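You operate a simulated robot arm through the tools that you are given. There is no shell and no other tool.

The job below is to be done with a simulated robot arm. You get a single attempt, and the scene is never put back.

JOB
Put the jar with the green lid in the beige carton's middle cell, then close and tape it.
Fine: tape with the yellow slider and park it again; free the clamp.

The check looks at the end state, three seconds after you hand in, the way a careful person would. Anything else that was tipped, shoved, dropped, spilled or broken makes it a failure. Lids that push on must go on centred and level and be pressed home; caps that screw on are set level and turned clockwise until they are tight.

ROBOT AND FRAMES
A 7-joint arm with a two-finger parallel gripper, fixed in place. Base frame: the origin is on the floor under the middle of its stand, x ahead of it, y to its left, z up; the work surface is at about z = 80. Lengths are in cm, angles in degrees, forces in N, time in s.
It reaches about 124.7 cm from its shoulder. Its first joint turns from -132.0 to 132.0 degrees. Payload 3.91 kg.
Tool frame: the origin (TCP) lies between the finger pads and is the grasp point; the fingertips stand 3 cm ahead of it; z points along the fingers, y is the line along which they close. Largest opening 11 cm; finger width 2, thickness 1; the body of the gripper, 4.8 by 11.2 cm, starts 5.5 cm behind the TCP.
Orientation is that of the tool frame in the base frame, as a unit quaternion [w, x, y, z]. With the fingers straight down and closing along the base's y, the tool's x points along the base's -x, its y along +y and its z along -z.

CONTROLS
- The arm moves only by the tool arm_command. Its argument "motion" is a list of rows, each a list of 3 entries, a list of its own where there are three numbers: the shift along the base's x, y, z in mm, then the turn, a rotation vector about the base's x, y, z in degrees, then the opening, from 0 (shut) to 1 (fully open). In form: [[[dx, dy, dz], [ax, ay, az], gripper], ...]. A call has 1 to 20 rows; each row shifts and turns the commanded pose from where the row before left it. A row lasts 0.2 s, in which the tool goes at most 5 cm and 8.6 degrees; a call with a longer step from one row to the next is refused whole, and so is a gripper value outside its range. Where a pose cannot be reached the arm comes as near as it can. A force on the tool above 40 N (or 10 N above the force at the start of the call, whichever is more), or a blocked arm, ends the call early, and 0.2 s more pass. Each finger travels about 10.8 cm/s and halts on what it meets, pressing with about 33 N; the grip force reading is that of the motor and also rises with nothing between the fingers. The clock runs only during rows and for 0.2 s after the last one: add rows that do not move to give the fingers time. The reply holds the time, the measured pose of the TCP, the force on the tool along the base axes, the opening and the grip force, in the units named above and with some noise, with the torque about the TCP (base axes, N m) and any sound that the robot's microphone picked up.
- Cameras (640 x 400 px; columns grow to the right, rows downward): "scene" is fixed at [4.85, 64.98, 140.45]; the picture's right is [-0.01, -1.00, 0.00], its down [-0.63, 0.00, -0.78] and it looks along [0.78, -0.00, -0.63] (base axes); focal length 259 px, centre (320, 200). "wrist" rides on the gripper at [7.2, 1.7, -10.3] in the tool frame; the picture's right is [-0.23, 0.97, 0.00], its down [-0.76, -0.18, -0.62] and it looks along [-0.61, -0.14, 0.78] (tool axes); focal length 222 px, centre (320, 200).
- capture(camera): a new picture of that camera. The clock stands still meanwhile.
- probe_pixels(camera, pixels): for up to 12 pixels [column, row] of the newest picture of that camera ("zoom" is the newest enlarged one), the place [x, y, z] in the base frame of the surface seen there, good to about 0.3 cm. The clock stands still meanwhile.
- close_up(camera, box): a new picture of the part [left, top, right, bottom] of that camera's present view, enlarged. The clock stands still meanwhile.
- job_done(): hands the job in; it is judged then, once.

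Unless the task says otherwise, let go and move clear before handing in.

The tools are called after "Request:" by a JSON object that holds its "fn" and its "kwargs". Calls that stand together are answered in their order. arm_command: Moves the arm, as the interface text tells. Its arguments: {"type":"object","properties":{"motion":{"type":"array"}},"required":["motion"]} The other tools are called the same way: capture (camera) takes a picture; probe_pixels (camera, pixels) gives the place of the surface under pixels of a picture; close_up (camera, box) takes an enlarged picture of a part of a camera's view; job_done () hands the job in.

At the start:

```text
clock: 0.0
eef_pos: [47.19, 50.51, 123.71]
tool_rot: [0.001, 0.0, 1.0, 0.001]
wrist_force: [-0.1, -0.2, -0.1]
torque: [-0.02, 0.01, 0.02]
finger_gap: 11.0
grip_force: 0.0
```

scene: 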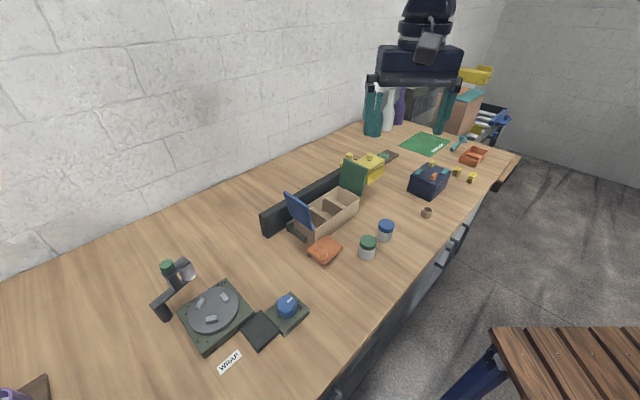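
wrist: 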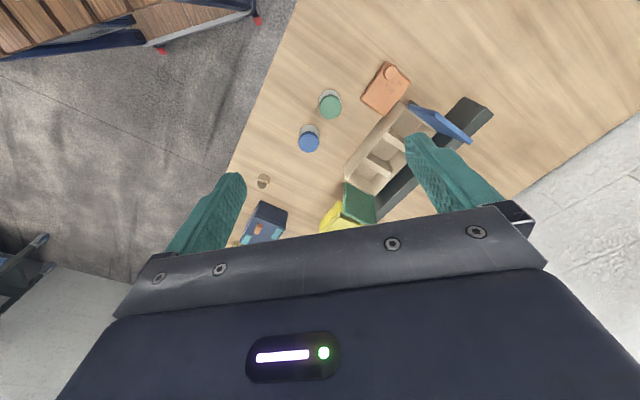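

The scene shows a beige carton with a blue flap at about (300,210) and a green flap at (352,178), a green-lid jar at (367,245), a blue-lid jar at (386,230) and yellow items around (370,170). I'll zoom in on these parts before moving.

Request:
{"fn": "close_up", "kwargs": {"camera": "scene", "box": [250, 140, 410, 270]}}

Request:
{"fn": "close_up", "kwargs": {"camera": "scene", "box": [380, 120, 520, 220]}}

Request:
{"fn": "close_up", "kwargs": {"camera": "scene", "box": [130, 240, 330, 390]}}

Request:
{"fn": "close_up", "kwargs": {"camera": "wrist", "box": [220, 50, 500, 250]}}

```text
3.08 times, centred on (330, 205) of scene
```

zoom: 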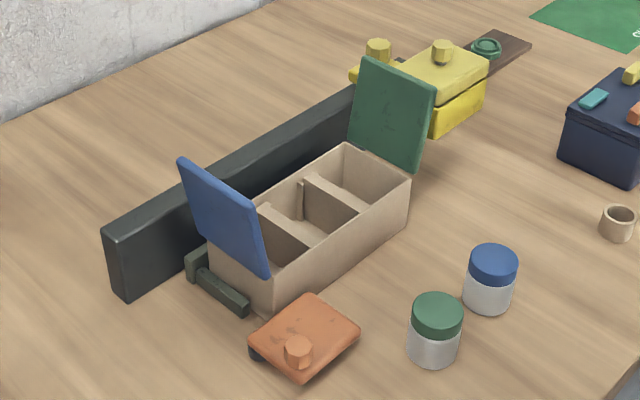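

```text
4.00 times, centred on (450, 170) of scene
```

zoom: 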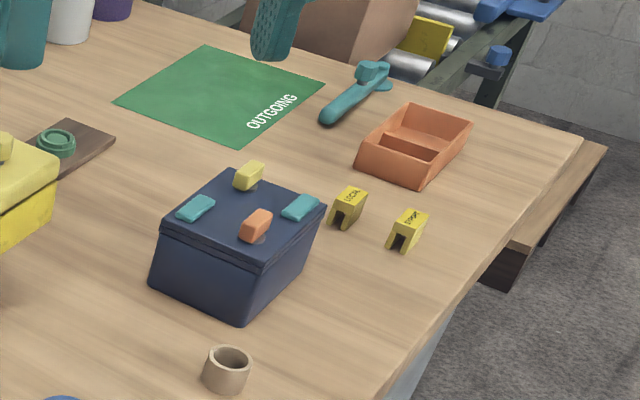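

```text
2.67 times, centred on (230, 315) of scene
```

zoom: 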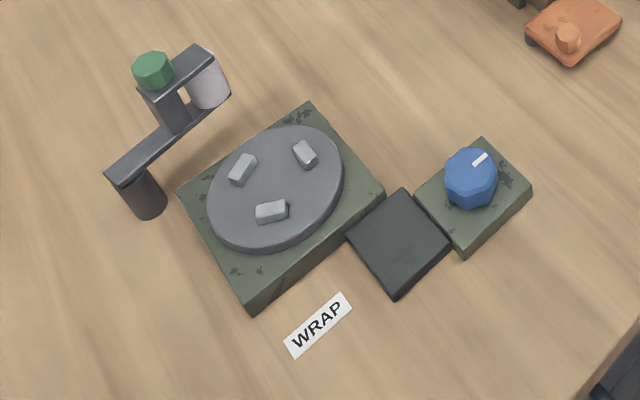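

```text
2.00 times, centred on (360, 150) of wrist
```

zoom: 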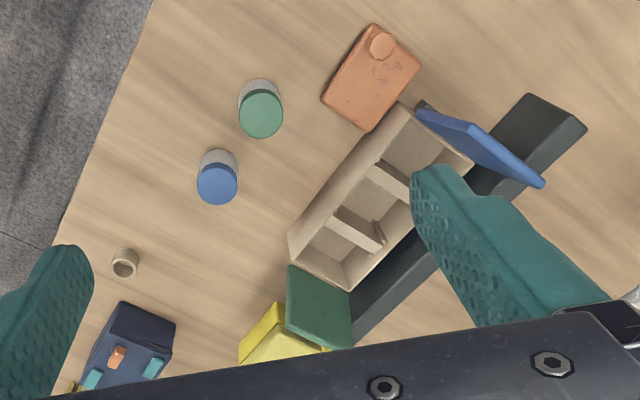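

The first zoom shows two yellow knobbed parts behind the green flap, an orange knobbed part near (300,350), and dark green bars beside the carton at (215,285). I can't yet tell which are the sliders and the clamp, so I'll take tighter close-ups.

Request:
{"fn": "close_up", "kwargs": {"camera": "scene", "box": [330, 140, 410, 190]}}

Request:
{"fn": "close_up", "kwargs": {"camera": "scene", "box": [255, 180, 365, 270]}}

Request:
{"fn": "close_up", "kwargs": {"camera": "scene", "box": [350, 60, 520, 170]}}

Request:
{"fn": "close_up", "kwargs": {"camera": "scene", "box": [0, 340, 120, 400]}}

```text
8.00 times, centred on (370, 165) of scene
```

zoom: 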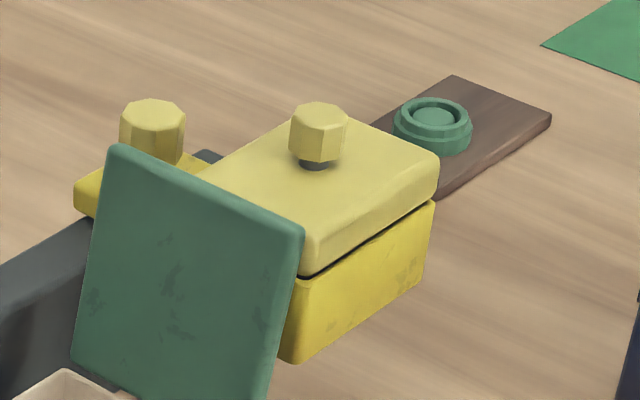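

```text
4.44 times, centred on (310, 225) of scene
```

zoom: 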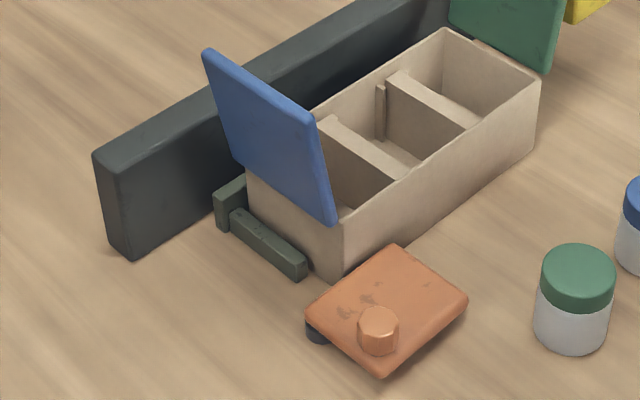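

```text
3.64 times, centred on (435, 115) of scene
```

zoom: 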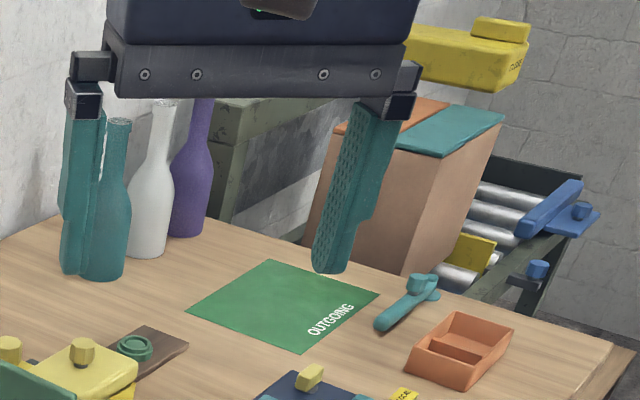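

```text
5.33 times, centred on (60, 370) of scene
```

zoom: 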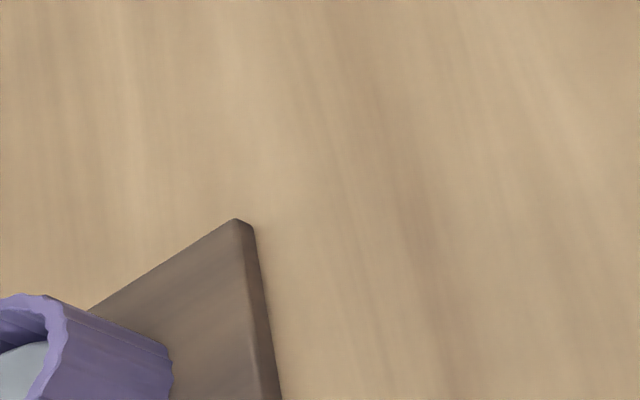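

The yellow box with a knob sits at about zoom (330,210), another yellow knobbed piece sits behind the flap at (150,140), and a green ring button sits on a brown board. I'll probe the main points from a full scene capture.

Request:
{"fn": "capture", "kwargs": {"camera": "scene"}}

Request:
{"fn": "probe_pixels", "kwargs": {"camera": "scene", "pixels": [[367, 240], [367, 256], [386, 225], [349, 158], [370, 157], [384, 155], [372, 180], [424, 145], [325, 243], [323, 256], [265, 215], [340, 176]]}}

Request:
{"fn": "close_up", "kwargs": {"camera": "scene", "box": [250, 150, 380, 270]}}

```text
taken
```

scene: 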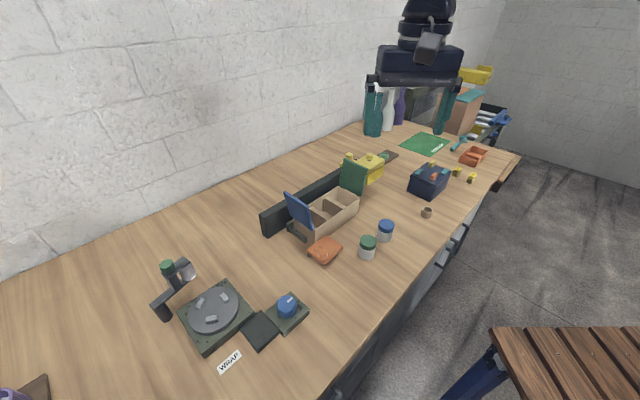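

```text
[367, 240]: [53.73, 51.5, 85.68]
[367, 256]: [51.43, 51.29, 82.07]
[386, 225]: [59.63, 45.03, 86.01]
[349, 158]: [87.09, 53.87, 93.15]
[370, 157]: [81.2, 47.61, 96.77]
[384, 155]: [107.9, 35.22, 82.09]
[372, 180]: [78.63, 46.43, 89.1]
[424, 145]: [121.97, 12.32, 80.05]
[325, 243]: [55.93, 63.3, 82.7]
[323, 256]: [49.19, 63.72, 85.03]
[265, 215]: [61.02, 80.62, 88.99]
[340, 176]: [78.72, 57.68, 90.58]
```

```text
3.33 times, centred on (315, 210) of scene
```

zoom: 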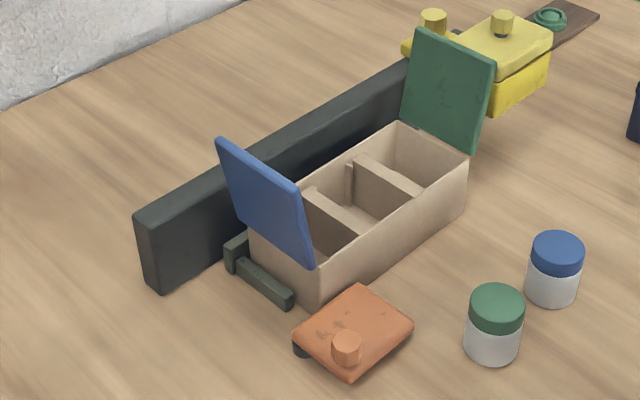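

The fence runs diagonally from about (61,80.6) to (87,54), with the carton lying along its near side. The green-lid jar is near (54,51). I'll move the wrist camera so it can see the yellow parts from another side.

Request:
{"fn": "arm_command", "kwargs": {"motion": [[[25, -25, 0], [0, 0, 6], 1], [[25, -25, 0], [0, 0, 6], 1], [[25, -25, 0], [0, 0, 6], 1], [[25, -25, 0], [0, 0, 6], 1], [[25, -25, 0], [0, 0, 6], 1], [[25, -25, 0], [0, 0, 6], 1], [[25, -25, 0], [0, 0, 6], 1], [[25, -25, 0], [0, 0, 6], 1], [[0, 0, 0], [0, 0, 0], 1]]}}

Request:
{"fn": "capture", "kwargs": {"camera": "wrist"}}

Request:
{"fn": "capture", "kwargs": {"camera": "scene"}}

```text
clock: 2.0
eef_pos: [67.26, 30.68, 123.73]
tool_rot: [0.0, -0.408, 0.913, 0.0]
wrist_force: [0.7, 0.3, 0.1]
torque: [-0.01, 0.0, 0.0]
finger_gap: 10.99
grip_force: 0.1
```

```text
taken
```

wrist: 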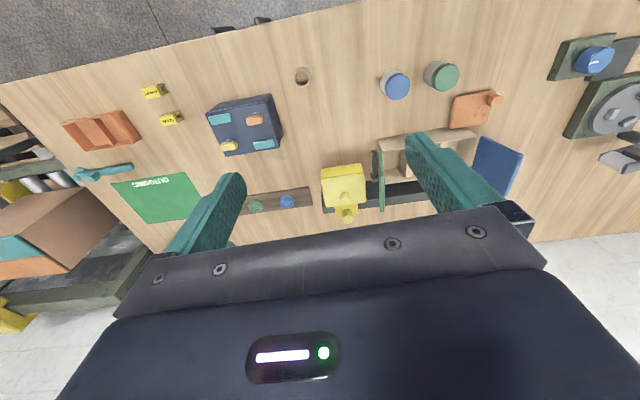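

```text
taken
```

scene: 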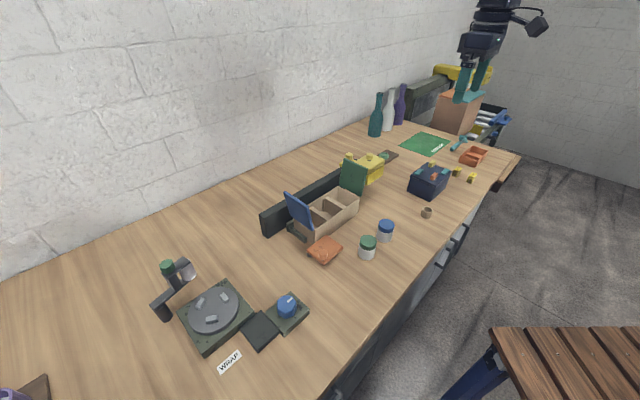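

The wrist view now shows the yellow unit at (345,185) straddling the fence, and a brown board with a green and a blue button at (270,203). I'll zoom in on both.

Request:
{"fn": "close_up", "kwargs": {"camera": "wrist", "box": [230, 130, 420, 240]}}

Request:
{"fn": "probe_pixels", "kwargs": {"camera": "wrist", "pixels": [[345, 175], [346, 198], [349, 214], [340, 208], [325, 209], [382, 185], [376, 165], [256, 206], [287, 201], [378, 140], [382, 152], [395, 192]]}}

```text
3.37 times, centred on (325, 185) of wrist
```

zoom: 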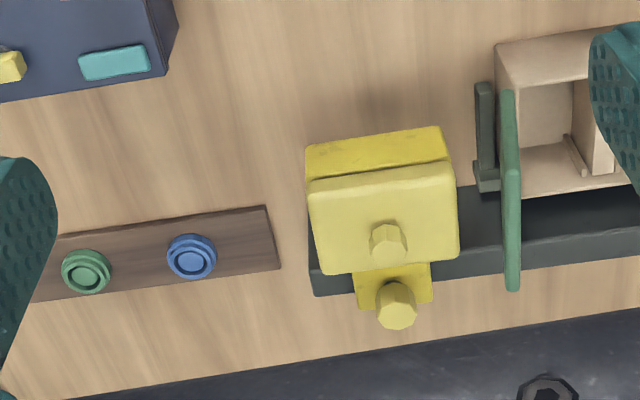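

```text
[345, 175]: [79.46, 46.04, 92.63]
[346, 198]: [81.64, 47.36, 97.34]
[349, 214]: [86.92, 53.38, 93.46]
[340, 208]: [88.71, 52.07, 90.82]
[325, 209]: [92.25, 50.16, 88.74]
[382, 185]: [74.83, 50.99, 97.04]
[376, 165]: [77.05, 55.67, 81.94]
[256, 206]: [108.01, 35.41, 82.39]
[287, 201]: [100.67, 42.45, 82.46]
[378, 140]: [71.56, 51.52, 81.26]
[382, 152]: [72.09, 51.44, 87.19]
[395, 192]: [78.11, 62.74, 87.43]
```

The yellow carriage straddles the rail, with a head knob at (81.6,47.4,97.3) and a rear knob at (86.9,53.4,93.5). The buttons lie at (108,35.4) and (100.7,42.5). Next I'll look closely at the orange object and the carton's near end.

Request:
{"fn": "arm_command", "kwargs": {"motion": [[[-31, 27, -18], [0, 0, 0], 1], [[-31, 27, -18], [0, 0, 0], 1], [[-31, 27, -18], [0, 0, 0], 1], [[-31, 27, -18], [0, 0, 0], 1], [[-31, 27, -18], [0, 0, 0], 1], [[-31, 27, -18], [0, 0, 0], 1], [[-31, 27, -18], [0, 0, 0], 1], [[-31, 27, -18], [0, 0, 0], 1], [[0, 0, 0], [0, 0, 0], 1]]}}

Request:
{"fn": "capture", "kwargs": {"camera": "wrist"}}

Request:
{"fn": "close_up", "kwargs": {"camera": "scene", "box": [330, 130, 430, 200]}}

```text
clock: 4.0
eef_pos: [42.42, 52.3, 109.26]
tool_rot: [0.0, -0.407, 0.913, 0.0]
wrist_force: [0.9, 0.9, 0.0]
torque: [0.02, 0.01, 0.02]
finger_gap: 11.0
grip_force: 0.0
```

```text
taken
```

wrist: 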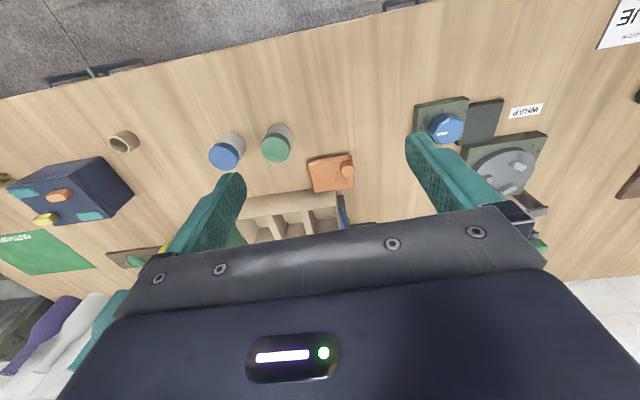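

```text
5.71 times, centred on (380, 165) of scene
```

zoom: 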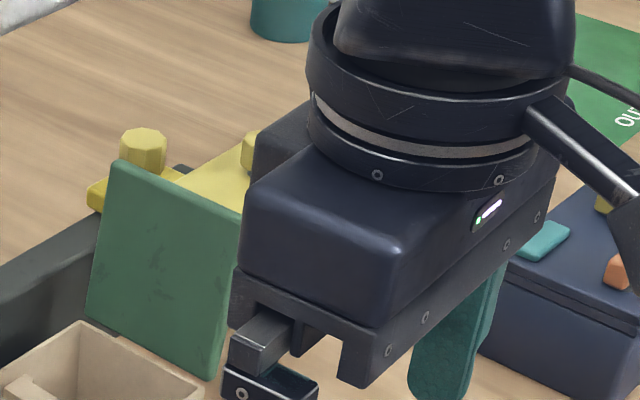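

The wrist image shows the orange part at (332,172) and the carton at (290,212), partly hidden by the gripper. I'll enlarge that area.

Request:
{"fn": "close_up", "kwargs": {"camera": "wrist", "box": [190, 110, 390, 240]}}

Request:
{"fn": "close_up", "kwargs": {"camera": "wrist", "box": [290, 140, 380, 235]}}

Request:
{"fn": "probe_pixels", "kwargs": {"camera": "wrist", "pixels": [[277, 150], [274, 135], [225, 157], [348, 172], [325, 170], [312, 163], [350, 157], [355, 185], [316, 190]]}}

```text
3.08 times, centred on (290, 175) of wrist
```

zoom: 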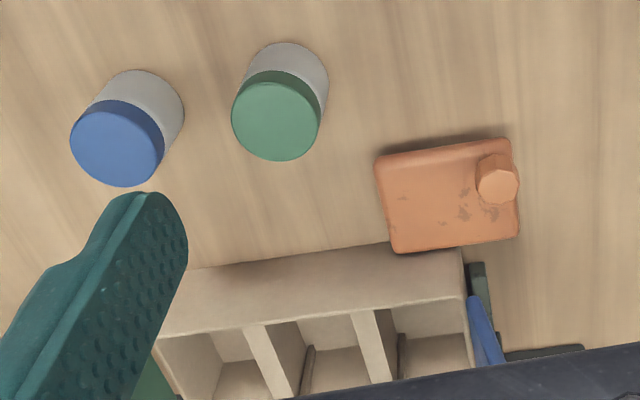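

```text
4.21 times, centred on (335, 188) of wrist
```

zoom: 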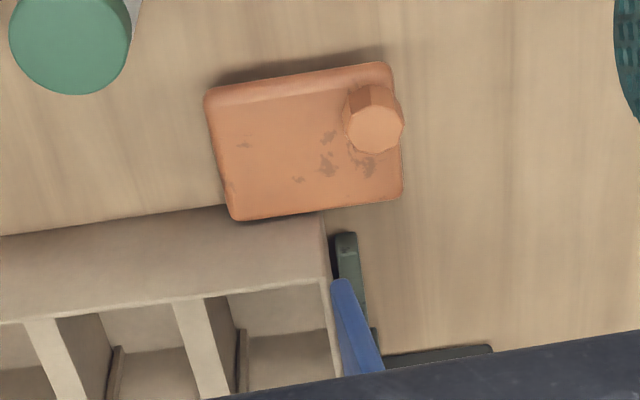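

```text
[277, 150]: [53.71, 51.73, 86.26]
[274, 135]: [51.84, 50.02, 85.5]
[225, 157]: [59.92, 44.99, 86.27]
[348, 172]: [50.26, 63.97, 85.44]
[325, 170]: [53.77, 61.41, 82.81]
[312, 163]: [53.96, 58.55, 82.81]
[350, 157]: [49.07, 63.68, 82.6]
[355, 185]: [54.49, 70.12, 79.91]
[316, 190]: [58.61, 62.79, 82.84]
```

The orange plate has its top at about z 82.8 and a knob at (50.3,64,85.4), and one corner touches the carton's near side, so it looks like a cam-style clamp. I'll zoom on it from the scene camera, since the arm may now be out of the way there.

Request:
{"fn": "close_up", "kwargs": {"camera": "scene", "box": [285, 215, 365, 270]}}

Request:
{"fn": "probe_pixels", "kwargs": {"camera": "zoom", "pixels": [[300, 130], [320, 265], [180, 275], [190, 230], [450, 180], [260, 170], [330, 330], [60, 150], [150, 170], [200, 310]]}}

```text
7.27 times, centred on (325, 242) of scene
```

zoom: 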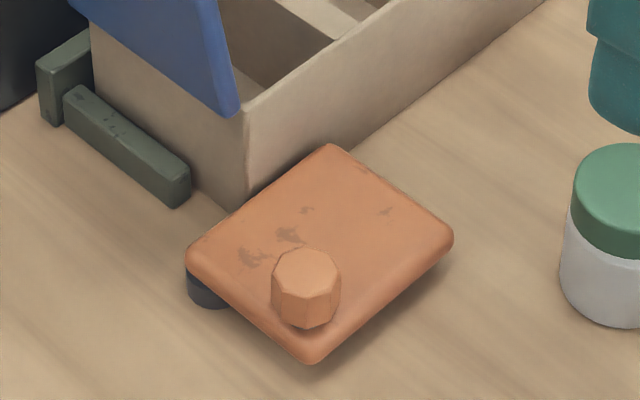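

```text
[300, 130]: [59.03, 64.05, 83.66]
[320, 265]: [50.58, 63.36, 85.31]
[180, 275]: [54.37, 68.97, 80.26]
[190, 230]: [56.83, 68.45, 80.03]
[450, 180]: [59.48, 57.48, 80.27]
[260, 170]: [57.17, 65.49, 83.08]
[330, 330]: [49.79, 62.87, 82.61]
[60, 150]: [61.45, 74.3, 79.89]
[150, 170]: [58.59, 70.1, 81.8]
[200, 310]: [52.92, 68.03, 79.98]
```

The orange clamp appears to pivot on a dark post under its left corner near (53.5,67.3), with its flat edge against the carton side. Now I'll raise the arm and move it over the carton to get a top view for measuring the cells and flaps.

Request:
{"fn": "arm_command", "kwargs": {"motion": [[[40, 2, 30], [0, 0, 5], 1], [[40, 5, 30], [0, 0, 5], 1], [[40, 5, 30], [0, 0, 0], 1], [[36, 5, 0], [0, 0, 0], 1], [[0, 0, 0], [0, 0, 0], 1]]}}

Request:
{"fn": "capture", "kwargs": {"camera": "wrist"}}

Request:
{"fn": "close_up", "kwargs": {"camera": "wrist", "box": [200, 60, 460, 220]}}

```text
refused: row 2 steps farther than a row can; nothing moved
```

```text
taken
```

wrist: 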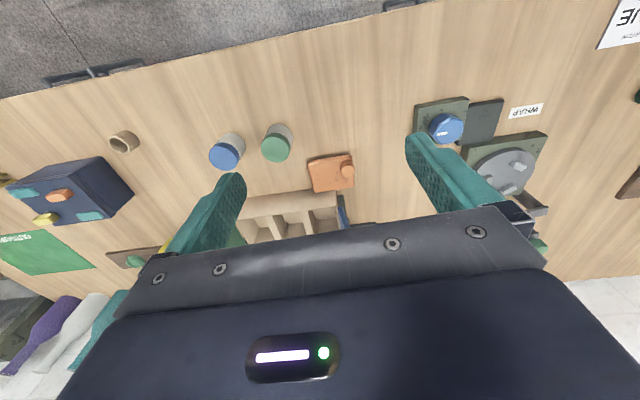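

```text
2.46 times, centred on (330, 140) of wrist
```

zoom: 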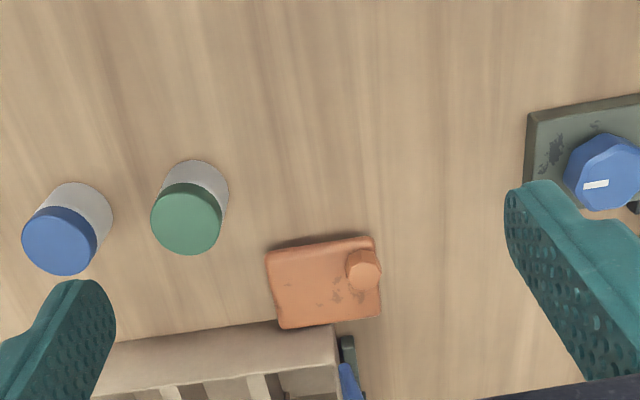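

The move was refused because one row stepped further than 5 cm, and the arm stayed put. I'll send it again with smaller steps.

Request:
{"fn": "arm_command", "kwargs": {"motion": [[[32, 3, 20], [0, 0, 5], 1], [[32, 3, 20], [0, 0, 5], 1], [[32, 4, 20], [0, 0, 0], 1], [[32, 4, 20], [0, 0, 0], 1], [[32, 4, 15], [0, 0, 0], 1], [[0, 0, 0], [0, 0, 0], 1]]}}

Request:
{"fn": "capture", "kwargs": {"camera": "wrist"}}

Request:
{"fn": "close_up", "kwargs": {"camera": "wrist", "box": [200, 60, 460, 220]}}

```text
clock: 5.4
eef_pos: [58.37, 53.82, 118.85]
tool_rot: [0.0, -0.485, 0.875, -0.001]
wrist_force: [0.3, -0.5, 0.1]
torque: [0.06, -0.01, 0.01]
finger_gap: 11.04
grip_force: 0.1
```

```text
taken
```

wrist: 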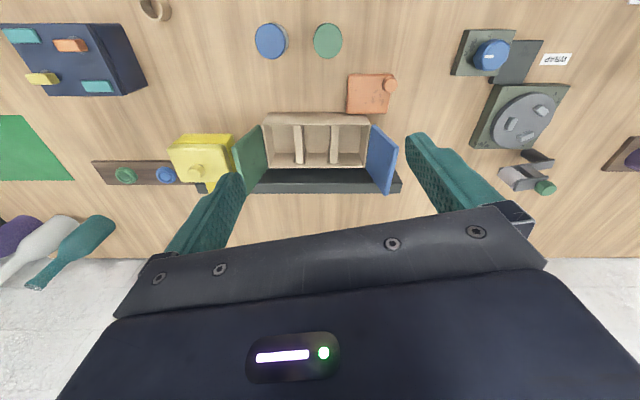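

```text
2.46 times, centred on (330, 140) of wrist
```

zoom: 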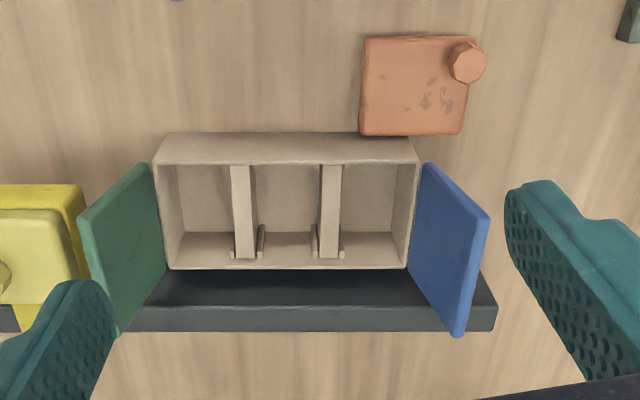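

This top view is clear: three cells, a green flap on the left, a blue flap on the right, and the clamp plate against the carton's near long side. I'll probe the corners, dividers and flap edges.

Request:
{"fn": "close_up", "kwargs": {"camera": "wrist", "box": [225, 95, 405, 205]}}

Request:
{"fn": "probe_pixels", "kwargs": {"camera": "wrist", "pixels": [[263, 126], [370, 126], [366, 168], [268, 168], [297, 140], [334, 140], [316, 150], [235, 149], [246, 195], [397, 146], [387, 193], [263, 127]]}}

```text
3.56 times, centred on (315, 150) of wrist
```

zoom: 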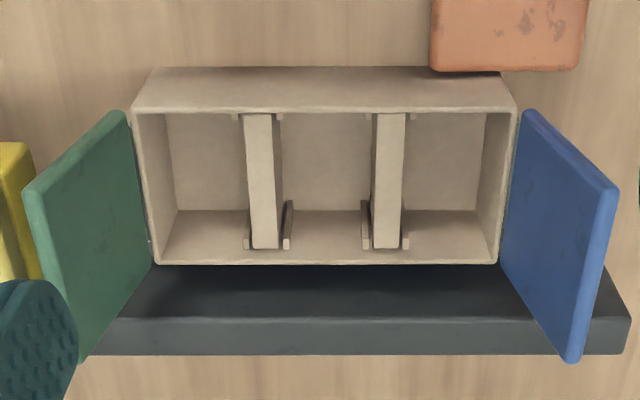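

```text
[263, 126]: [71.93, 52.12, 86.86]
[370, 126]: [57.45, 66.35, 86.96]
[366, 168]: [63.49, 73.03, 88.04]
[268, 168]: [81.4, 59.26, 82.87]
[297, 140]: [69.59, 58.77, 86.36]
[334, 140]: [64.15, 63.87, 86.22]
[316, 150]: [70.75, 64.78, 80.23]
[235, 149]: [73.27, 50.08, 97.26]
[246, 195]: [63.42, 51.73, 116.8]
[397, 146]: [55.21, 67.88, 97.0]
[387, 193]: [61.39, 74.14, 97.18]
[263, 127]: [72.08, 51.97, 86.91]
```

The near rim runs from (57.4,66.4) to (72.0,52.1) at z≈87, which makes the carton about 20.5 cm long at roughly −45°. I need more precise points on the middle cell, dividers, far rim, rail and flaps.

Request:
{"fn": "probe_pixels", "kwargs": {"camera": "zoom", "pixels": [[325, 112], [325, 262], [325, 258], [255, 115], [268, 130], [380, 130], [262, 244], [385, 244], [325, 225], [325, 280], [325, 312], [325, 345]]}}

Request:
{"fn": "close_up", "kwargs": {"camera": "wrist", "box": [270, 110, 360, 175]}}

Request:
{"fn": "close_up", "kwargs": {"camera": "wrist", "box": [240, 10, 410, 130]}}

```text
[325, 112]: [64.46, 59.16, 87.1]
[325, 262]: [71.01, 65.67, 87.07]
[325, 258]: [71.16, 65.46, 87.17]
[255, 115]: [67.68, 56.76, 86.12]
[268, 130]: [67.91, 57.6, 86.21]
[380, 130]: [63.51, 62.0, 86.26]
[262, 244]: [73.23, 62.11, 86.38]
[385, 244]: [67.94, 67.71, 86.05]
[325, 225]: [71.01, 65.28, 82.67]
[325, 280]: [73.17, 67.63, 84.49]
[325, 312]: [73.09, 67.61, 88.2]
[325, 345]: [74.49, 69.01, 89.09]
```

```text
6.15 times, centred on (315, 142) of wrist
```

zoom: 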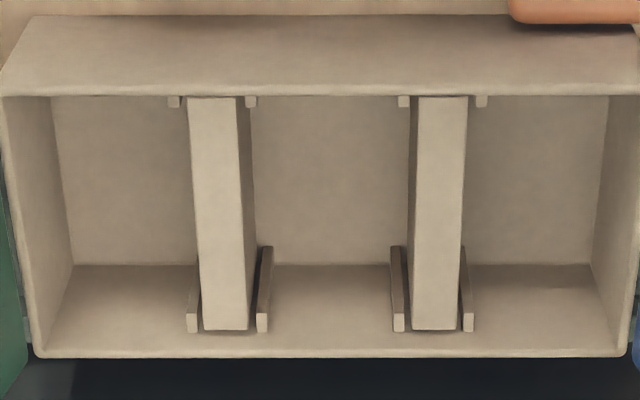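

```text
3.33 times, centred on (325, 70) of wrist
```

zoom: 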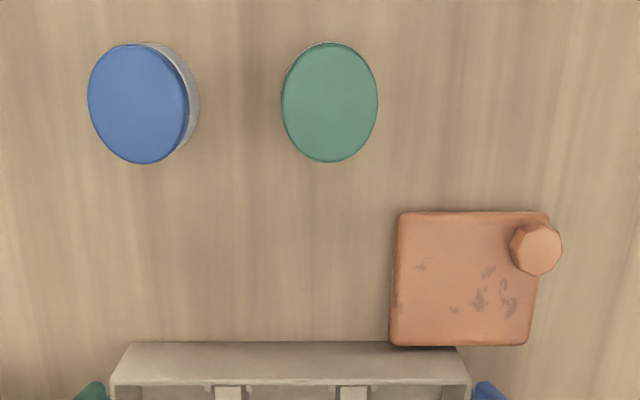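

The carton is about 9.2 cm wide outside, and the middle cell is about 5.8 cm between the dividers, which stand loose between ribs. The jar is about 4.5 cm across. I'll probe the jar lid edges and the clamp outline in the newest zoom.

Request:
{"fn": "probe_pixels", "kwargs": {"camera": "zoom", "pixels": [[286, 102], [373, 102], [330, 46], [330, 156], [330, 102], [140, 102], [537, 250], [400, 216], [392, 340], [525, 340], [530, 300], [543, 216]]}}

Request:
{"fn": "close_up", "kwargs": {"camera": "wrist", "box": [90, 110, 270, 220]}}

```text
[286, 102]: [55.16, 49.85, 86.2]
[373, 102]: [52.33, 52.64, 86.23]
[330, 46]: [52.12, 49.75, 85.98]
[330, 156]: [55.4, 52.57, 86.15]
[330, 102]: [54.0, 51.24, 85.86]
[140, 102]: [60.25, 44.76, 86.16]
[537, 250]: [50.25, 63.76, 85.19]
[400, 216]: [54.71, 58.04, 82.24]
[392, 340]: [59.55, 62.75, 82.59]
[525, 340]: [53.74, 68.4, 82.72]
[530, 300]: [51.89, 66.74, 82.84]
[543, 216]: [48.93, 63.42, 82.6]
```

```text
3.56 times, centred on (180, 165) of wrist
```

zoom: 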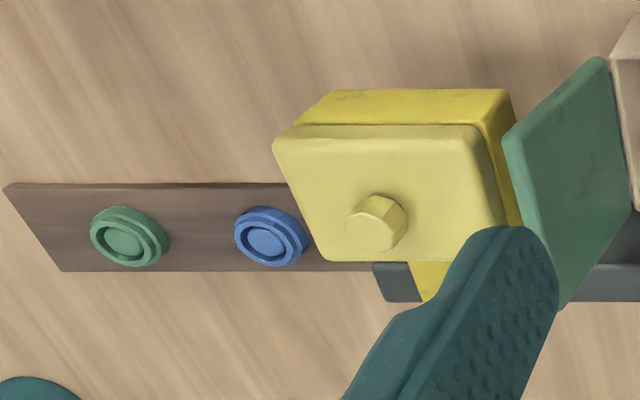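

The jar centre is about (53.75,51.2), the target cell centre about (67.9,62.35), and the clamp plate spans roughly (54.7,58), (59.5,62.8), (53.7,68.4) and (48.9,63.4). Before handling anything I want a low, tilted view of the yellow slider head to see how it works.

Request:
{"fn": "arm_command", "kwargs": {"motion": [[[13, -29, -20], [0, 0, 0], 1], [[13, -29, -20], [0, 0, 0], 1], [[13, -29, -25], [5.8, -5.8, 0], 1], [[13, -29, -25], [5.8, -5.8, 0], 1], [[13, -29, -30], [5.8, -5.8, 0], 1], [[13, -30, -30], [5.8, -5.8, 0], 1], [[0, 0, -25], [0, 0, 0], 1], [[0, 0, 0], [0, 0, 0], 1]]}}

Request:
{"fn": "capture", "kwargs": {"camera": "wrist"}}

Request:
{"fn": "close_up", "kwargs": {"camera": "wrist", "box": [220, 60, 440, 220]}}

```text
clock: 7.2
eef_pos: [66.1, 36.47, 101.38]
tool_rot: [0.272, -0.465, 0.839, 0.078]
wrist_force: [0.4, -0.1, -0.4]
torque: [-0.02, -0.01, -0.01]
finger_gap: 10.99
grip_force: 0.1
```

```text
taken
```

wrist: 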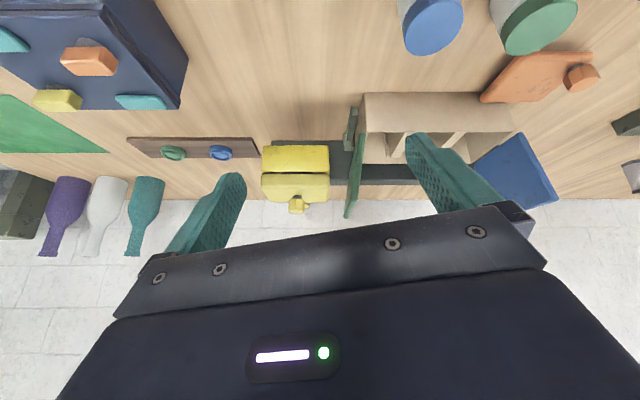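

```text
2.50 times, centred on (330, 140) of wrist
```

zoom: 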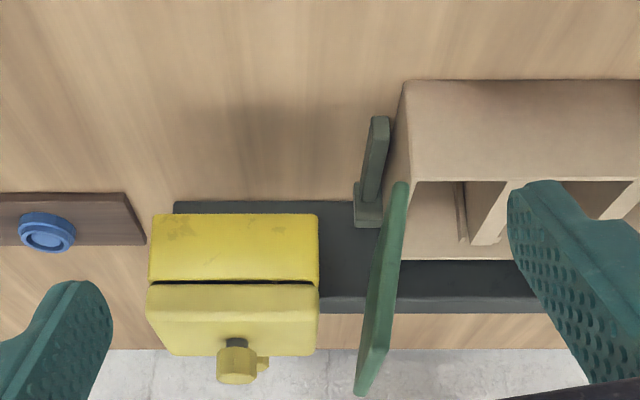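

The yellow unit is two stacked blocks with a dark gap between them at zoom (235,283) and a knob on a dark stem at (237,360). Dark green end stops stand at both carton ends. I'll enlarge and probe the heights.

Request:
{"fn": "close_up", "kwargs": {"camera": "wrist", "box": [235, 120, 375, 220]}}

Request:
{"fn": "probe_pixels", "kwargs": {"camera": "zoom", "pixels": [[140, 125], [280, 340], [270, 395], [200, 130], [200, 230], [200, 252], [200, 290], [330, 130], [380, 160], [125, 250], [385, 250], [330, 370]]}}

```text
4.00 times, centred on (305, 170) of wrist
```

zoom: 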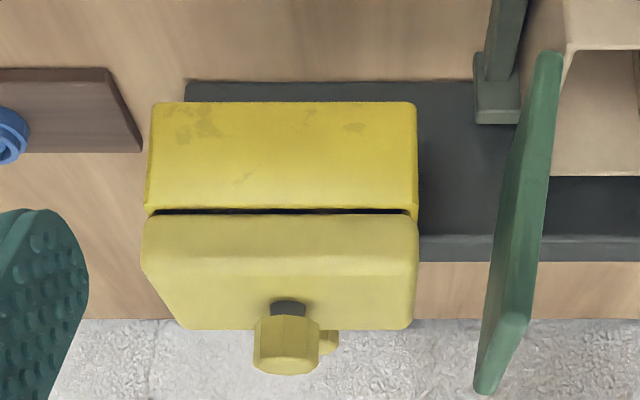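

```text
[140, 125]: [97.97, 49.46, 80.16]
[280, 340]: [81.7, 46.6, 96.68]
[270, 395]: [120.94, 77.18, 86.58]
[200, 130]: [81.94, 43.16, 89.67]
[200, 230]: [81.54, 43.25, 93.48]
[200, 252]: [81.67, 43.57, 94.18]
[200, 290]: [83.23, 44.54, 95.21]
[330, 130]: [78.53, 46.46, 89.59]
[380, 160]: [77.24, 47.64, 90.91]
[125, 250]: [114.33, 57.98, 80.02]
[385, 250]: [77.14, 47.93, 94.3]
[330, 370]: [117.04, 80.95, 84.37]
```

The head's lower block spans about z 88.6–93 and the upper block z 93–95.5, with its knob top near 97.5. Now I'll level the tool and look straight down at the carriage and its rear knob.

Request:
{"fn": "arm_command", "kwargs": {"motion": [[[0, 0, 40], [-5.8, 5.8, 0], 1], [[20, 10, 35], [-5.8, 5.8, 0], 1], [[30, 15, 20], [-5.8, 5.8, 0], 1], [[35, 20, 0], [-5.8, 5.8, 0], 1], [[35, 20, 0], [0, 0, 0], 1], [[30, 20, 0], [0, 0, 0], 1], [[0, 0, 0], [0, 0, 0], 1]]}}

Request:
{"fn": "capture", "kwargs": {"camera": "wrist"}}

Request:
{"fn": "close_up", "kwargs": {"camera": "wrist", "box": [200, 40, 440, 200]}}

```text
clock: 8.8
eef_pos: [81.13, 45.06, 110.95]
tool_rot: [0.0, -0.485, 0.874, 0.0]
wrist_force: [0.2, -1.2, -0.3]
torque: [-0.01, 0.01, 0.01]
finger_gap: 11.02
grip_force: 0.0
```

```text
taken
```

wrist: 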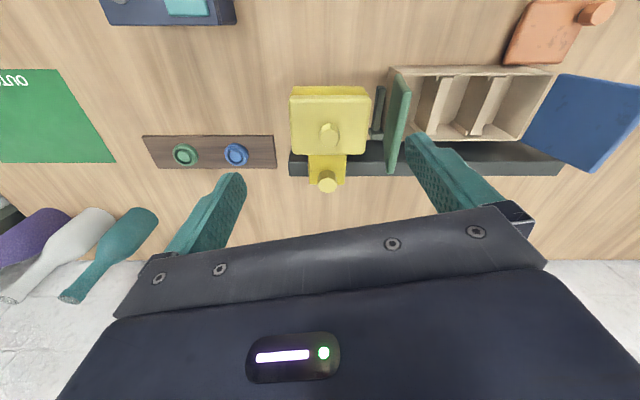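

```text
2.50 times, centred on (320, 120) of wrist
```

zoom: 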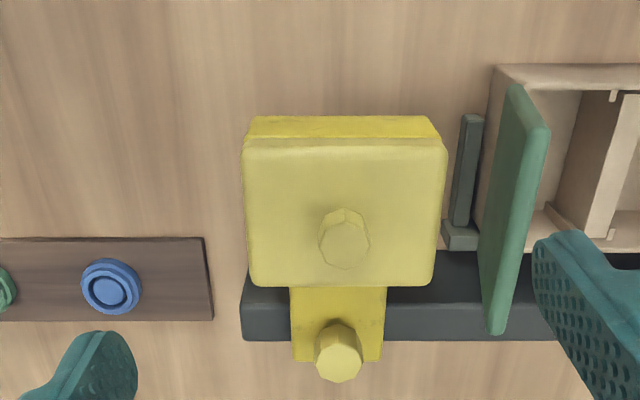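

The carriage saddle sits on the rail with a rear knob, and the head overhangs the carton's track. The rail, end stops and front clamp form a nest around the carton. Now I'll turn the gripper so it closes across the carton (yaw about −44.6°) and hover above the green-lid jar.

Request:
{"fn": "arm_command", "kwargs": {"motion": [[[-21, 5, 0], [0, 0, -7.9], 1], [[-21, 5, 0], [0, 0, -7.9], 1], [[-21, 5, 0], [0, 0, -7.9], 1], [[-21, 5, 0], [0, 0, -7.9], 1], [[-21, 5, 0], [0, 0, -7.9], 1], [[-21, 5, 0], [0, 0, -7.9], 1], [[-21, 5, 0], [0, 0, -7.9], 1], [[-21, 5, 0], [0, 0, -7.9], 1], [[-21, 5, 0], [0, 0, -7.9], 1], [[-21, 5, 0], [0, 0, -7.9], 1], [[-21, 4, -10], [0, 0, -7.9], 1], [[-21, 4, -20], [0, 0, -7.9], 1], [[-21, 4, -30], [0, 0, -7.8], 1], [[0, 0, -30], [0, 0, 0], 1], [[0, 0, 0], [0, 0, 0], 1]]}}

Request:
{"fn": "capture", "kwargs": {"camera": "wrist"}}

Request:
{"fn": "capture", "kwargs": {"camera": "scene"}}

```text
clock: 12.0
eef_pos: [53.8, 51.15, 101.8]
tool_rot: [0.0, 0.379, 0.925, 0.0]
wrist_force: [-0.4, -0.4, 0.1]
torque: [0.0, 0.0, 0.02]
finger_gap: 10.96
grip_force: 0.2
```

```text
taken
```

wrist: 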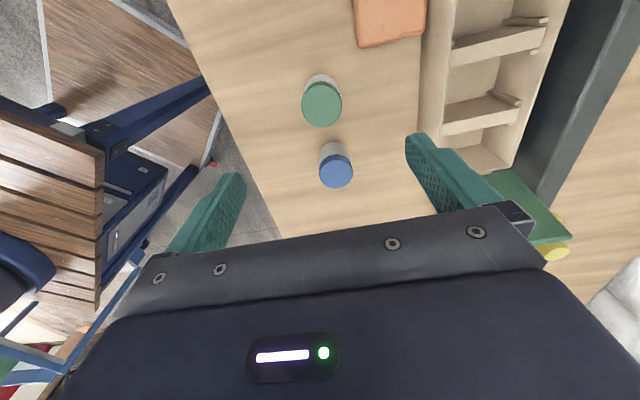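

```text
taken
```

scene: 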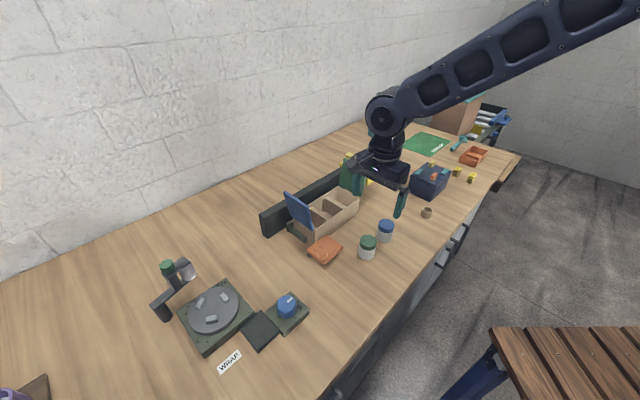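

The gripper hovers at (53.8,51.15) at the planned yaw, and the green lid shows at (322,104) in the wrist view. I'll re-probe the lid edges to refine the jar centre before descending.

Request:
{"fn": "close_up", "kwargs": {"camera": "wrist", "box": [280, 60, 360, 195]}}

Request:
{"fn": "probe_pixels", "kwargs": {"camera": "wrist", "pixels": [[304, 105], [340, 103], [322, 85], [322, 123], [322, 104], [320, 77], [322, 95]]}}

```text
2.96 times, centred on (320, 128) of wrist
```

zoom: 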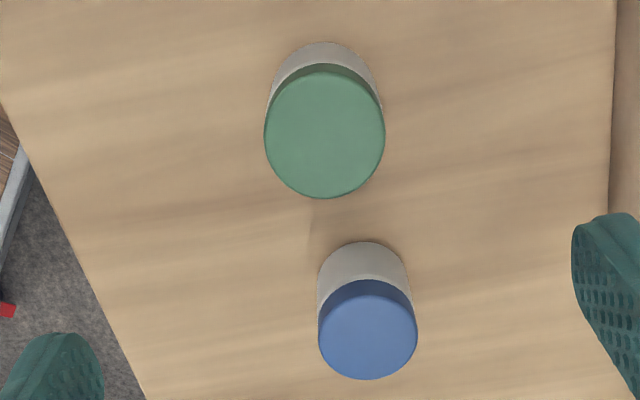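

```text
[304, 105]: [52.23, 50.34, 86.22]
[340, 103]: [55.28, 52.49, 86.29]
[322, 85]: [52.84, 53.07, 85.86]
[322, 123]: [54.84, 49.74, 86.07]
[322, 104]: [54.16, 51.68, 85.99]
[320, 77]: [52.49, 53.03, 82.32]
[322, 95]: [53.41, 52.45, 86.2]
```

Both lid diameters centre on about (53.8,51.4), so I'm aligned to within about 2 mm. I'll descend to TCP z≈84.3 with the fingers around the jar, then close.

Request:
{"fn": "arm_command", "kwargs": {"motion": [[[0, 2, -40], [0, 0, 0], 0.8], [[0, 0, -40], [0, 0, 0], 0.75], [[0, 0, -35], [0, 0, 0], 0.7], [[0, 0, -30], [0, 0, 0], 0.7], [[0, 0, -20], [0, 0, 0], 0.7], [[0, 0, -10], [0, 0, 0], 0.7], [[0, 0, 0], [0, 0, 0], 0.7], [[0, 0, 0], [0, 0, 0], 0.7]]}}

Request:
{"fn": "close_up", "kwargs": {"camera": "scene", "box": [310, 190, 430, 270]}}

Request:
{"fn": "capture", "kwargs": {"camera": "wrist"}}

```text
clock: 13.8
eef_pos: [53.99, 51.37, 84.2]
tool_rot: [0.0, 0.379, 0.925, 0.0]
wrist_force: [-0.2, 0.6, 0.6]
torque: [0.0, 0.01, 0.0]
finger_gap: 7.69
grip_force: 0.0
```

```text
5.00 times, centred on (370, 230) of scene
```

zoom: 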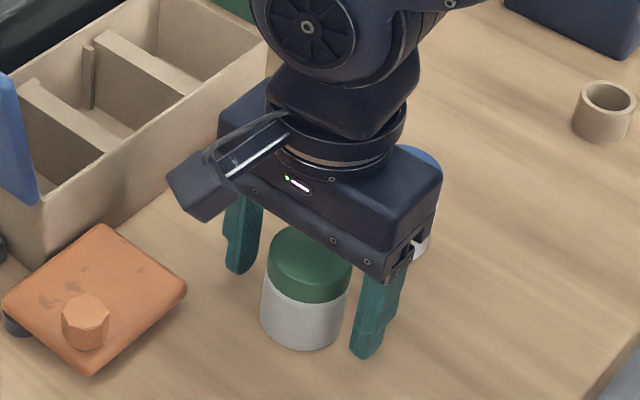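

```text
taken
```

wrist: 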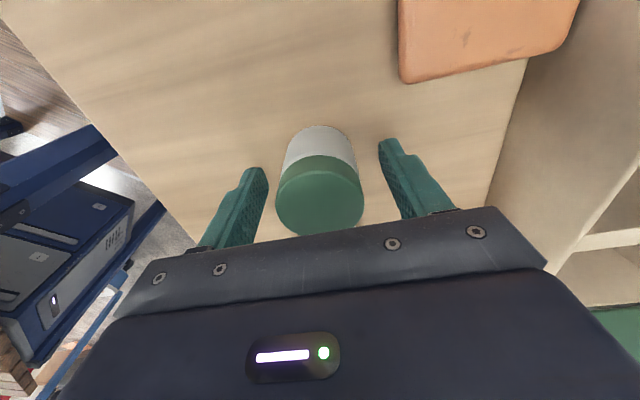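

The jar stands centred between the open fingers. I'll close the gripper and wait for the grip reading.

Request:
{"fn": "arm_command", "kwargs": {"motion": [[[0, 0, 0], [0, 0, 0], 0.5], [[0, 0, 0], [0, 0, 0], 0.35], [[0, 0, 0], [0, 0, 0], 0.3], [[0, 0, 0], [0, 0, 0], 0.3], [[0, 0, 0], [0, 0, 0], 0.3]]}}

Request:
{"fn": "capture", "kwargs": {"camera": "wrist"}}

```text
clock: 15.0
eef_pos: [53.82, 51.44, 84.32]
tool_rot: [-0.001, 0.38, 0.925, 0.0]
wrist_force: [0.3, 0.1, -0.6]
torque: [0.02, 0.0, -0.06]
finger_gap: 4.65
grip_force: 33.3
```

```text
taken
```

wrist: 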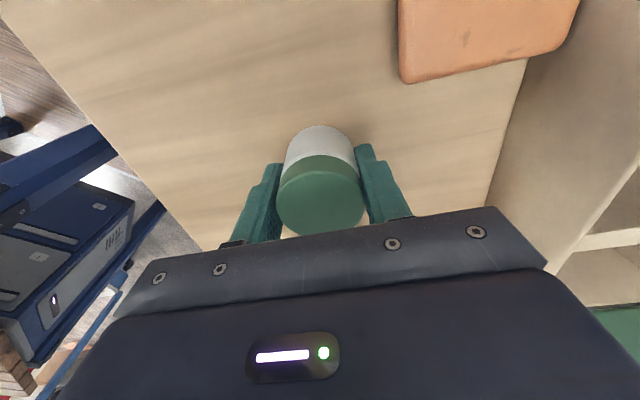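

The grip holds at a 4.65 cm gap with 33 N. I'll lift about 13 cm and carry the jar over the middle cell, moving mostly across the carton between the open flaps.

Request:
{"fn": "arm_command", "kwargs": {"motion": [[[0, 0, 10], [0, 0, 0], 0.3], [[0, 0, 30], [0, 0, 0], 0.3], [[0, 0, 40], [0, 0, 0], 0.3], [[0, 0, 40], [0, 0, 0], 0.3], [[0, 0, 10], [0, 0, 0], 0.3], [[20, 15, 0], [0, 0, 0], 0.3], [[30, 24, 0], [0, 0, 0], 0.3], [[36, 28, 0], [0, 0, 0], 0.3], [[30, 24, 0], [0, 0, 0], 0.3], [[25, 18, 0], [0, 0, 0], 0.3], [[0, 0, 0], [0, 0, 0], 0.3], [[0, 0, 0], [0, 0, 0], 0.3]]}}

Request:
{"fn": "capture", "kwargs": {"camera": "wrist"}}

Request:
{"fn": "close_up", "kwargs": {"camera": "scene", "box": [270, 140, 430, 260]}}

```text
clock: 17.6
eef_pos: [68.15, 62.18, 97.36]
tool_rot: [0.0, 0.379, 0.925, 0.0]
wrist_force: [0.2, -0.1, -0.4]
torque: [0.02, 0.02, -0.02]
finger_gap: 4.65
grip_force: 33.2
```

```text
taken
```

wrist: 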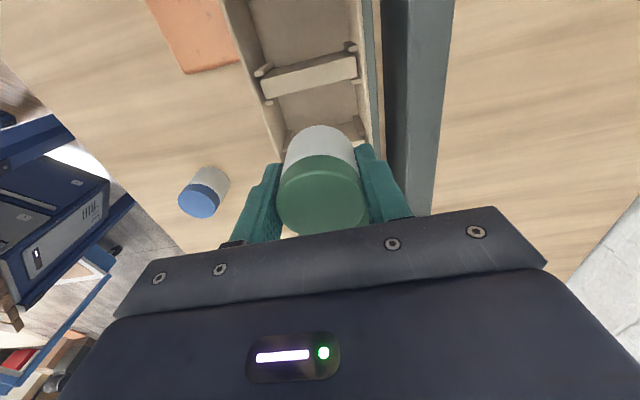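

```text
3.33 times, centred on (350, 200) of scene
```

zoom: 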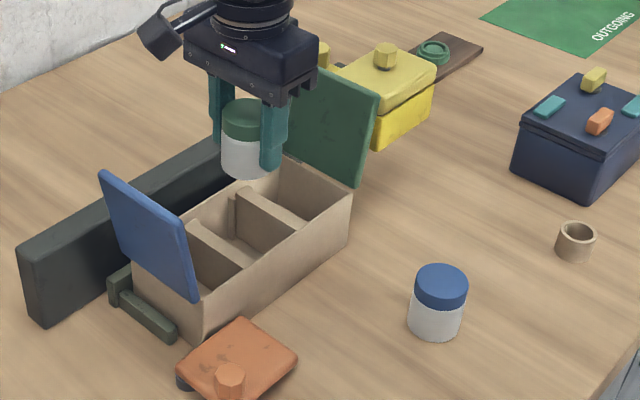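

The jar hangs above the carton between the flaps with both dividers still upright. I'll check the cell centre again by probing the divider edges in this scene zoom before lowering.

Request:
{"fn": "close_up", "kwargs": {"camera": "scene", "box": [290, 175, 370, 245]}}

Request:
{"fn": "probe_pixels", "kwargs": {"camera": "wrist", "pixels": [[266, 84], [270, 96], [352, 64], [356, 76], [310, 73], [312, 85], [283, 152], [225, 5], [362, 5]]}}

```text
5.71 times, centred on (330, 210) of scene
```

zoom: 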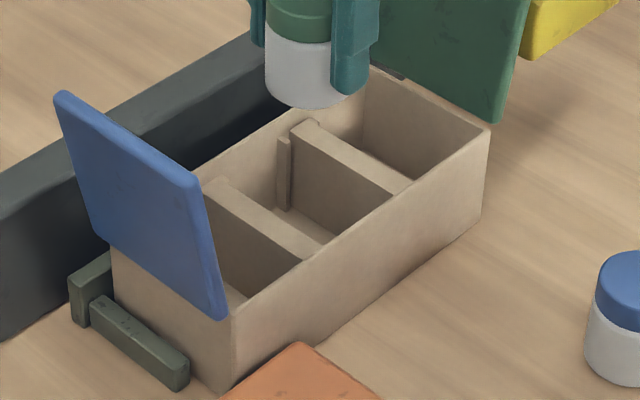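

```text
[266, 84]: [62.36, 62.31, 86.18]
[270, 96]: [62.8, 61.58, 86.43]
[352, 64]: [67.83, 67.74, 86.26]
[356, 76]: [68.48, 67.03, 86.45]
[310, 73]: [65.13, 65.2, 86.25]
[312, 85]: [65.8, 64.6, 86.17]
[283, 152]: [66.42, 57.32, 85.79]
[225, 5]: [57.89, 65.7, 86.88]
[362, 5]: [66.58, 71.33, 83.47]
```

The blue-side divider's inner edge is at about u=1.65 along the carton. I'll probe the green-side divider's inner edge in the zoom.

Request:
{"fn": "probe_pixels", "kwargs": {"camera": "zoom", "pixels": [[340, 158], [350, 152], [370, 180], [375, 168], [385, 170], [310, 130], [245, 218], [260, 212], [290, 245], [300, 240], [340, 230], [245, 150]]}}

```text
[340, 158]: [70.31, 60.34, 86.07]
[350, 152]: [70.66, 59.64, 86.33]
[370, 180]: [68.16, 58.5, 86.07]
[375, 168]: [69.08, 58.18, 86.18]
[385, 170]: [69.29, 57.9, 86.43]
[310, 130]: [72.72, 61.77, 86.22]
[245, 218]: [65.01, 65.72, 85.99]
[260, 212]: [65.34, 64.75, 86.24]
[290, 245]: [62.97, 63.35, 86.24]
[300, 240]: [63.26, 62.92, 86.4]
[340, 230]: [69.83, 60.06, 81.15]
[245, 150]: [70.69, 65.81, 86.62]
```

The middle cell runs from u≈1.7 to 7.6, centred at 4.65, and my commanded position is u≈4.7, v≈92.05, so the jar is centred. I'll lower it gently into the cell and stop just above the floor.

Request:
{"fn": "arm_command", "kwargs": {"motion": [[[0, 0, -20], [0, 0, 0], 0.3], [[0, 0, -20], [0, 0, 0], 0.3], [[0, 0, -15], [0, 0, 0], 0.3], [[0, 0, -15], [0, 0, 0], 0.3], [[0, 0, -15], [0, 0, 0], 0.3], [[0, 0, -15], [0, 0, 0], 0.3], [[0, 0, -10], [0, 0, 0], 0.3], [[0, 0, -7], [0, 0, 0], 0.3], [[0, 0, 0], [0, 0, 0], 0.3]]}}

Request:
{"fn": "capture", "kwargs": {"camera": "wrist"}}

Request:
{"fn": "close_up", "kwargs": {"camera": "scene", "box": [280, 160, 380, 245]}}

```text
clock: 19.6
eef_pos: [68.02, 62.32, 85.57]
tool_rot: [0.0, 0.38, 0.925, 0.0]
wrist_force: [-0.1, -0.7, -1.6]
torque: [-0.01, -0.03, -0.03]
finger_gap: 4.64
grip_force: 33.3
```

```text
taken
```

wrist: 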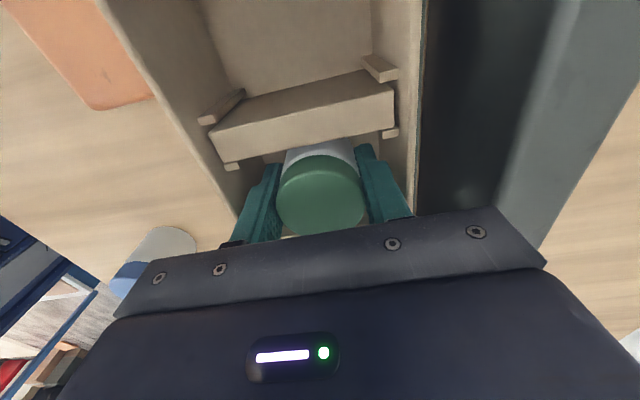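

```text
4.71 times, centred on (330, 202) of scene
```

zoom: 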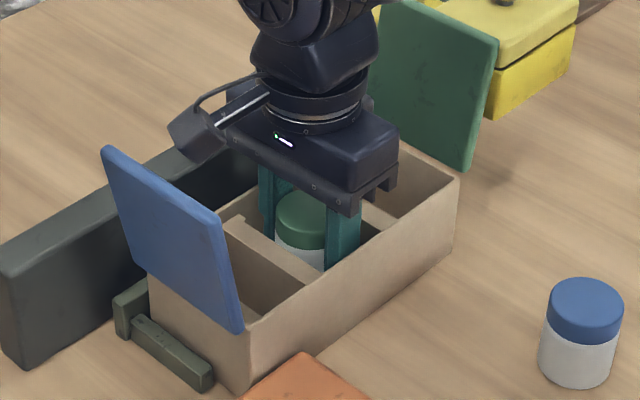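

The jar is inside the middle cell, clear of both dividers, with its bottom about 1 cm above the floor. I'll lower in small steps and watch the vertical force.

Request:
{"fn": "arm_command", "kwargs": {"motion": [[[0, 0, -3], [0, 0, 0], 0.3], [[0, 0, -2], [0, 0, 0], 0.3], [[0, 0, -1], [0, 0, 0], 0.3], [[0, 0, 0], [0, 0, 0], 0.3]]}}

```text
clock: 20.6
eef_pos: [68.08, 62.26, 85.21]
tool_rot: [0.0, 0.38, 0.925, 0.0]
wrist_force: [-0.5, 0.3, -1.6]
torque: [0.04, 0.03, 0.03]
finger_gap: 4.61
grip_force: 33.0
```

Vertical force is still −1.6 N, so there's no contact yet at z≈85.2. I'll go down a few more millimetres.

Request:
{"fn": "arm_command", "kwargs": {"motion": [[[0, 0, -2], [0, 0, 0], 0.3], [[0, 0, -1], [0, 0, 0], 0.3], [[0, 0, -1], [0, 0, 0], 0.3], [[0, 0, 0], [0, 0, 0], 0.3]]}}

```text
clock: 21.6
eef_pos: [67.93, 62.33, 84.76]
tool_rot: [0.0, 0.379, 0.925, 0.0]
wrist_force: [-0.2, -1.8, 10.6]
torque: [-0.07, 0.07, 0.02]
finger_gap: 4.64
grip_force: 33.1
```

The force rose to +10.6 N at z≈84.76, so the jar is resting on the cell floor. I'll ease up slightly and open only to about 5.5 cm to stay off the carton walls.

Request:
{"fn": "arm_command", "kwargs": {"motion": [[[0, 0, 1], [0, 0, 0], 0.3], [[0, 0, 0], [0, 0, 0], 0.44], [[0, 0, 0], [0, 0, 0], 0.48], [[0, 0, 0], [0, 0, 0], 0.48], [[0, 0, 0], [0, 0, 0], 0.48]]}}

Request:
{"fn": "capture", "kwargs": {"camera": "wrist"}}

```text
clock: 22.8
eef_pos: [67.96, 62.24, 84.86]
tool_rot: [0.0, 0.379, 0.925, 0.001]
wrist_force: [0.3, 0.1, 0.7]
torque: [0.03, 0.01, 0.0]
finger_gap: 5.29
grip_force: 0.1
```

```text
taken
```

wrist: 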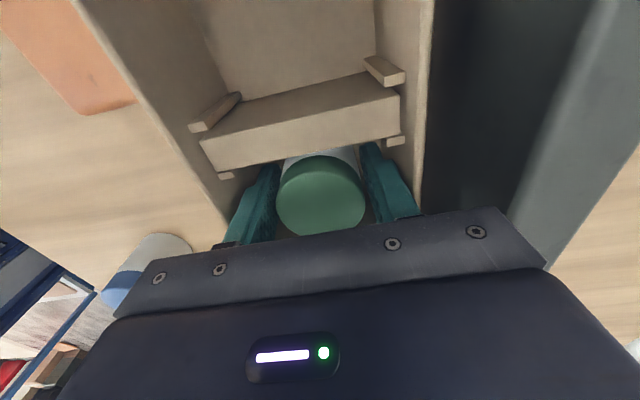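

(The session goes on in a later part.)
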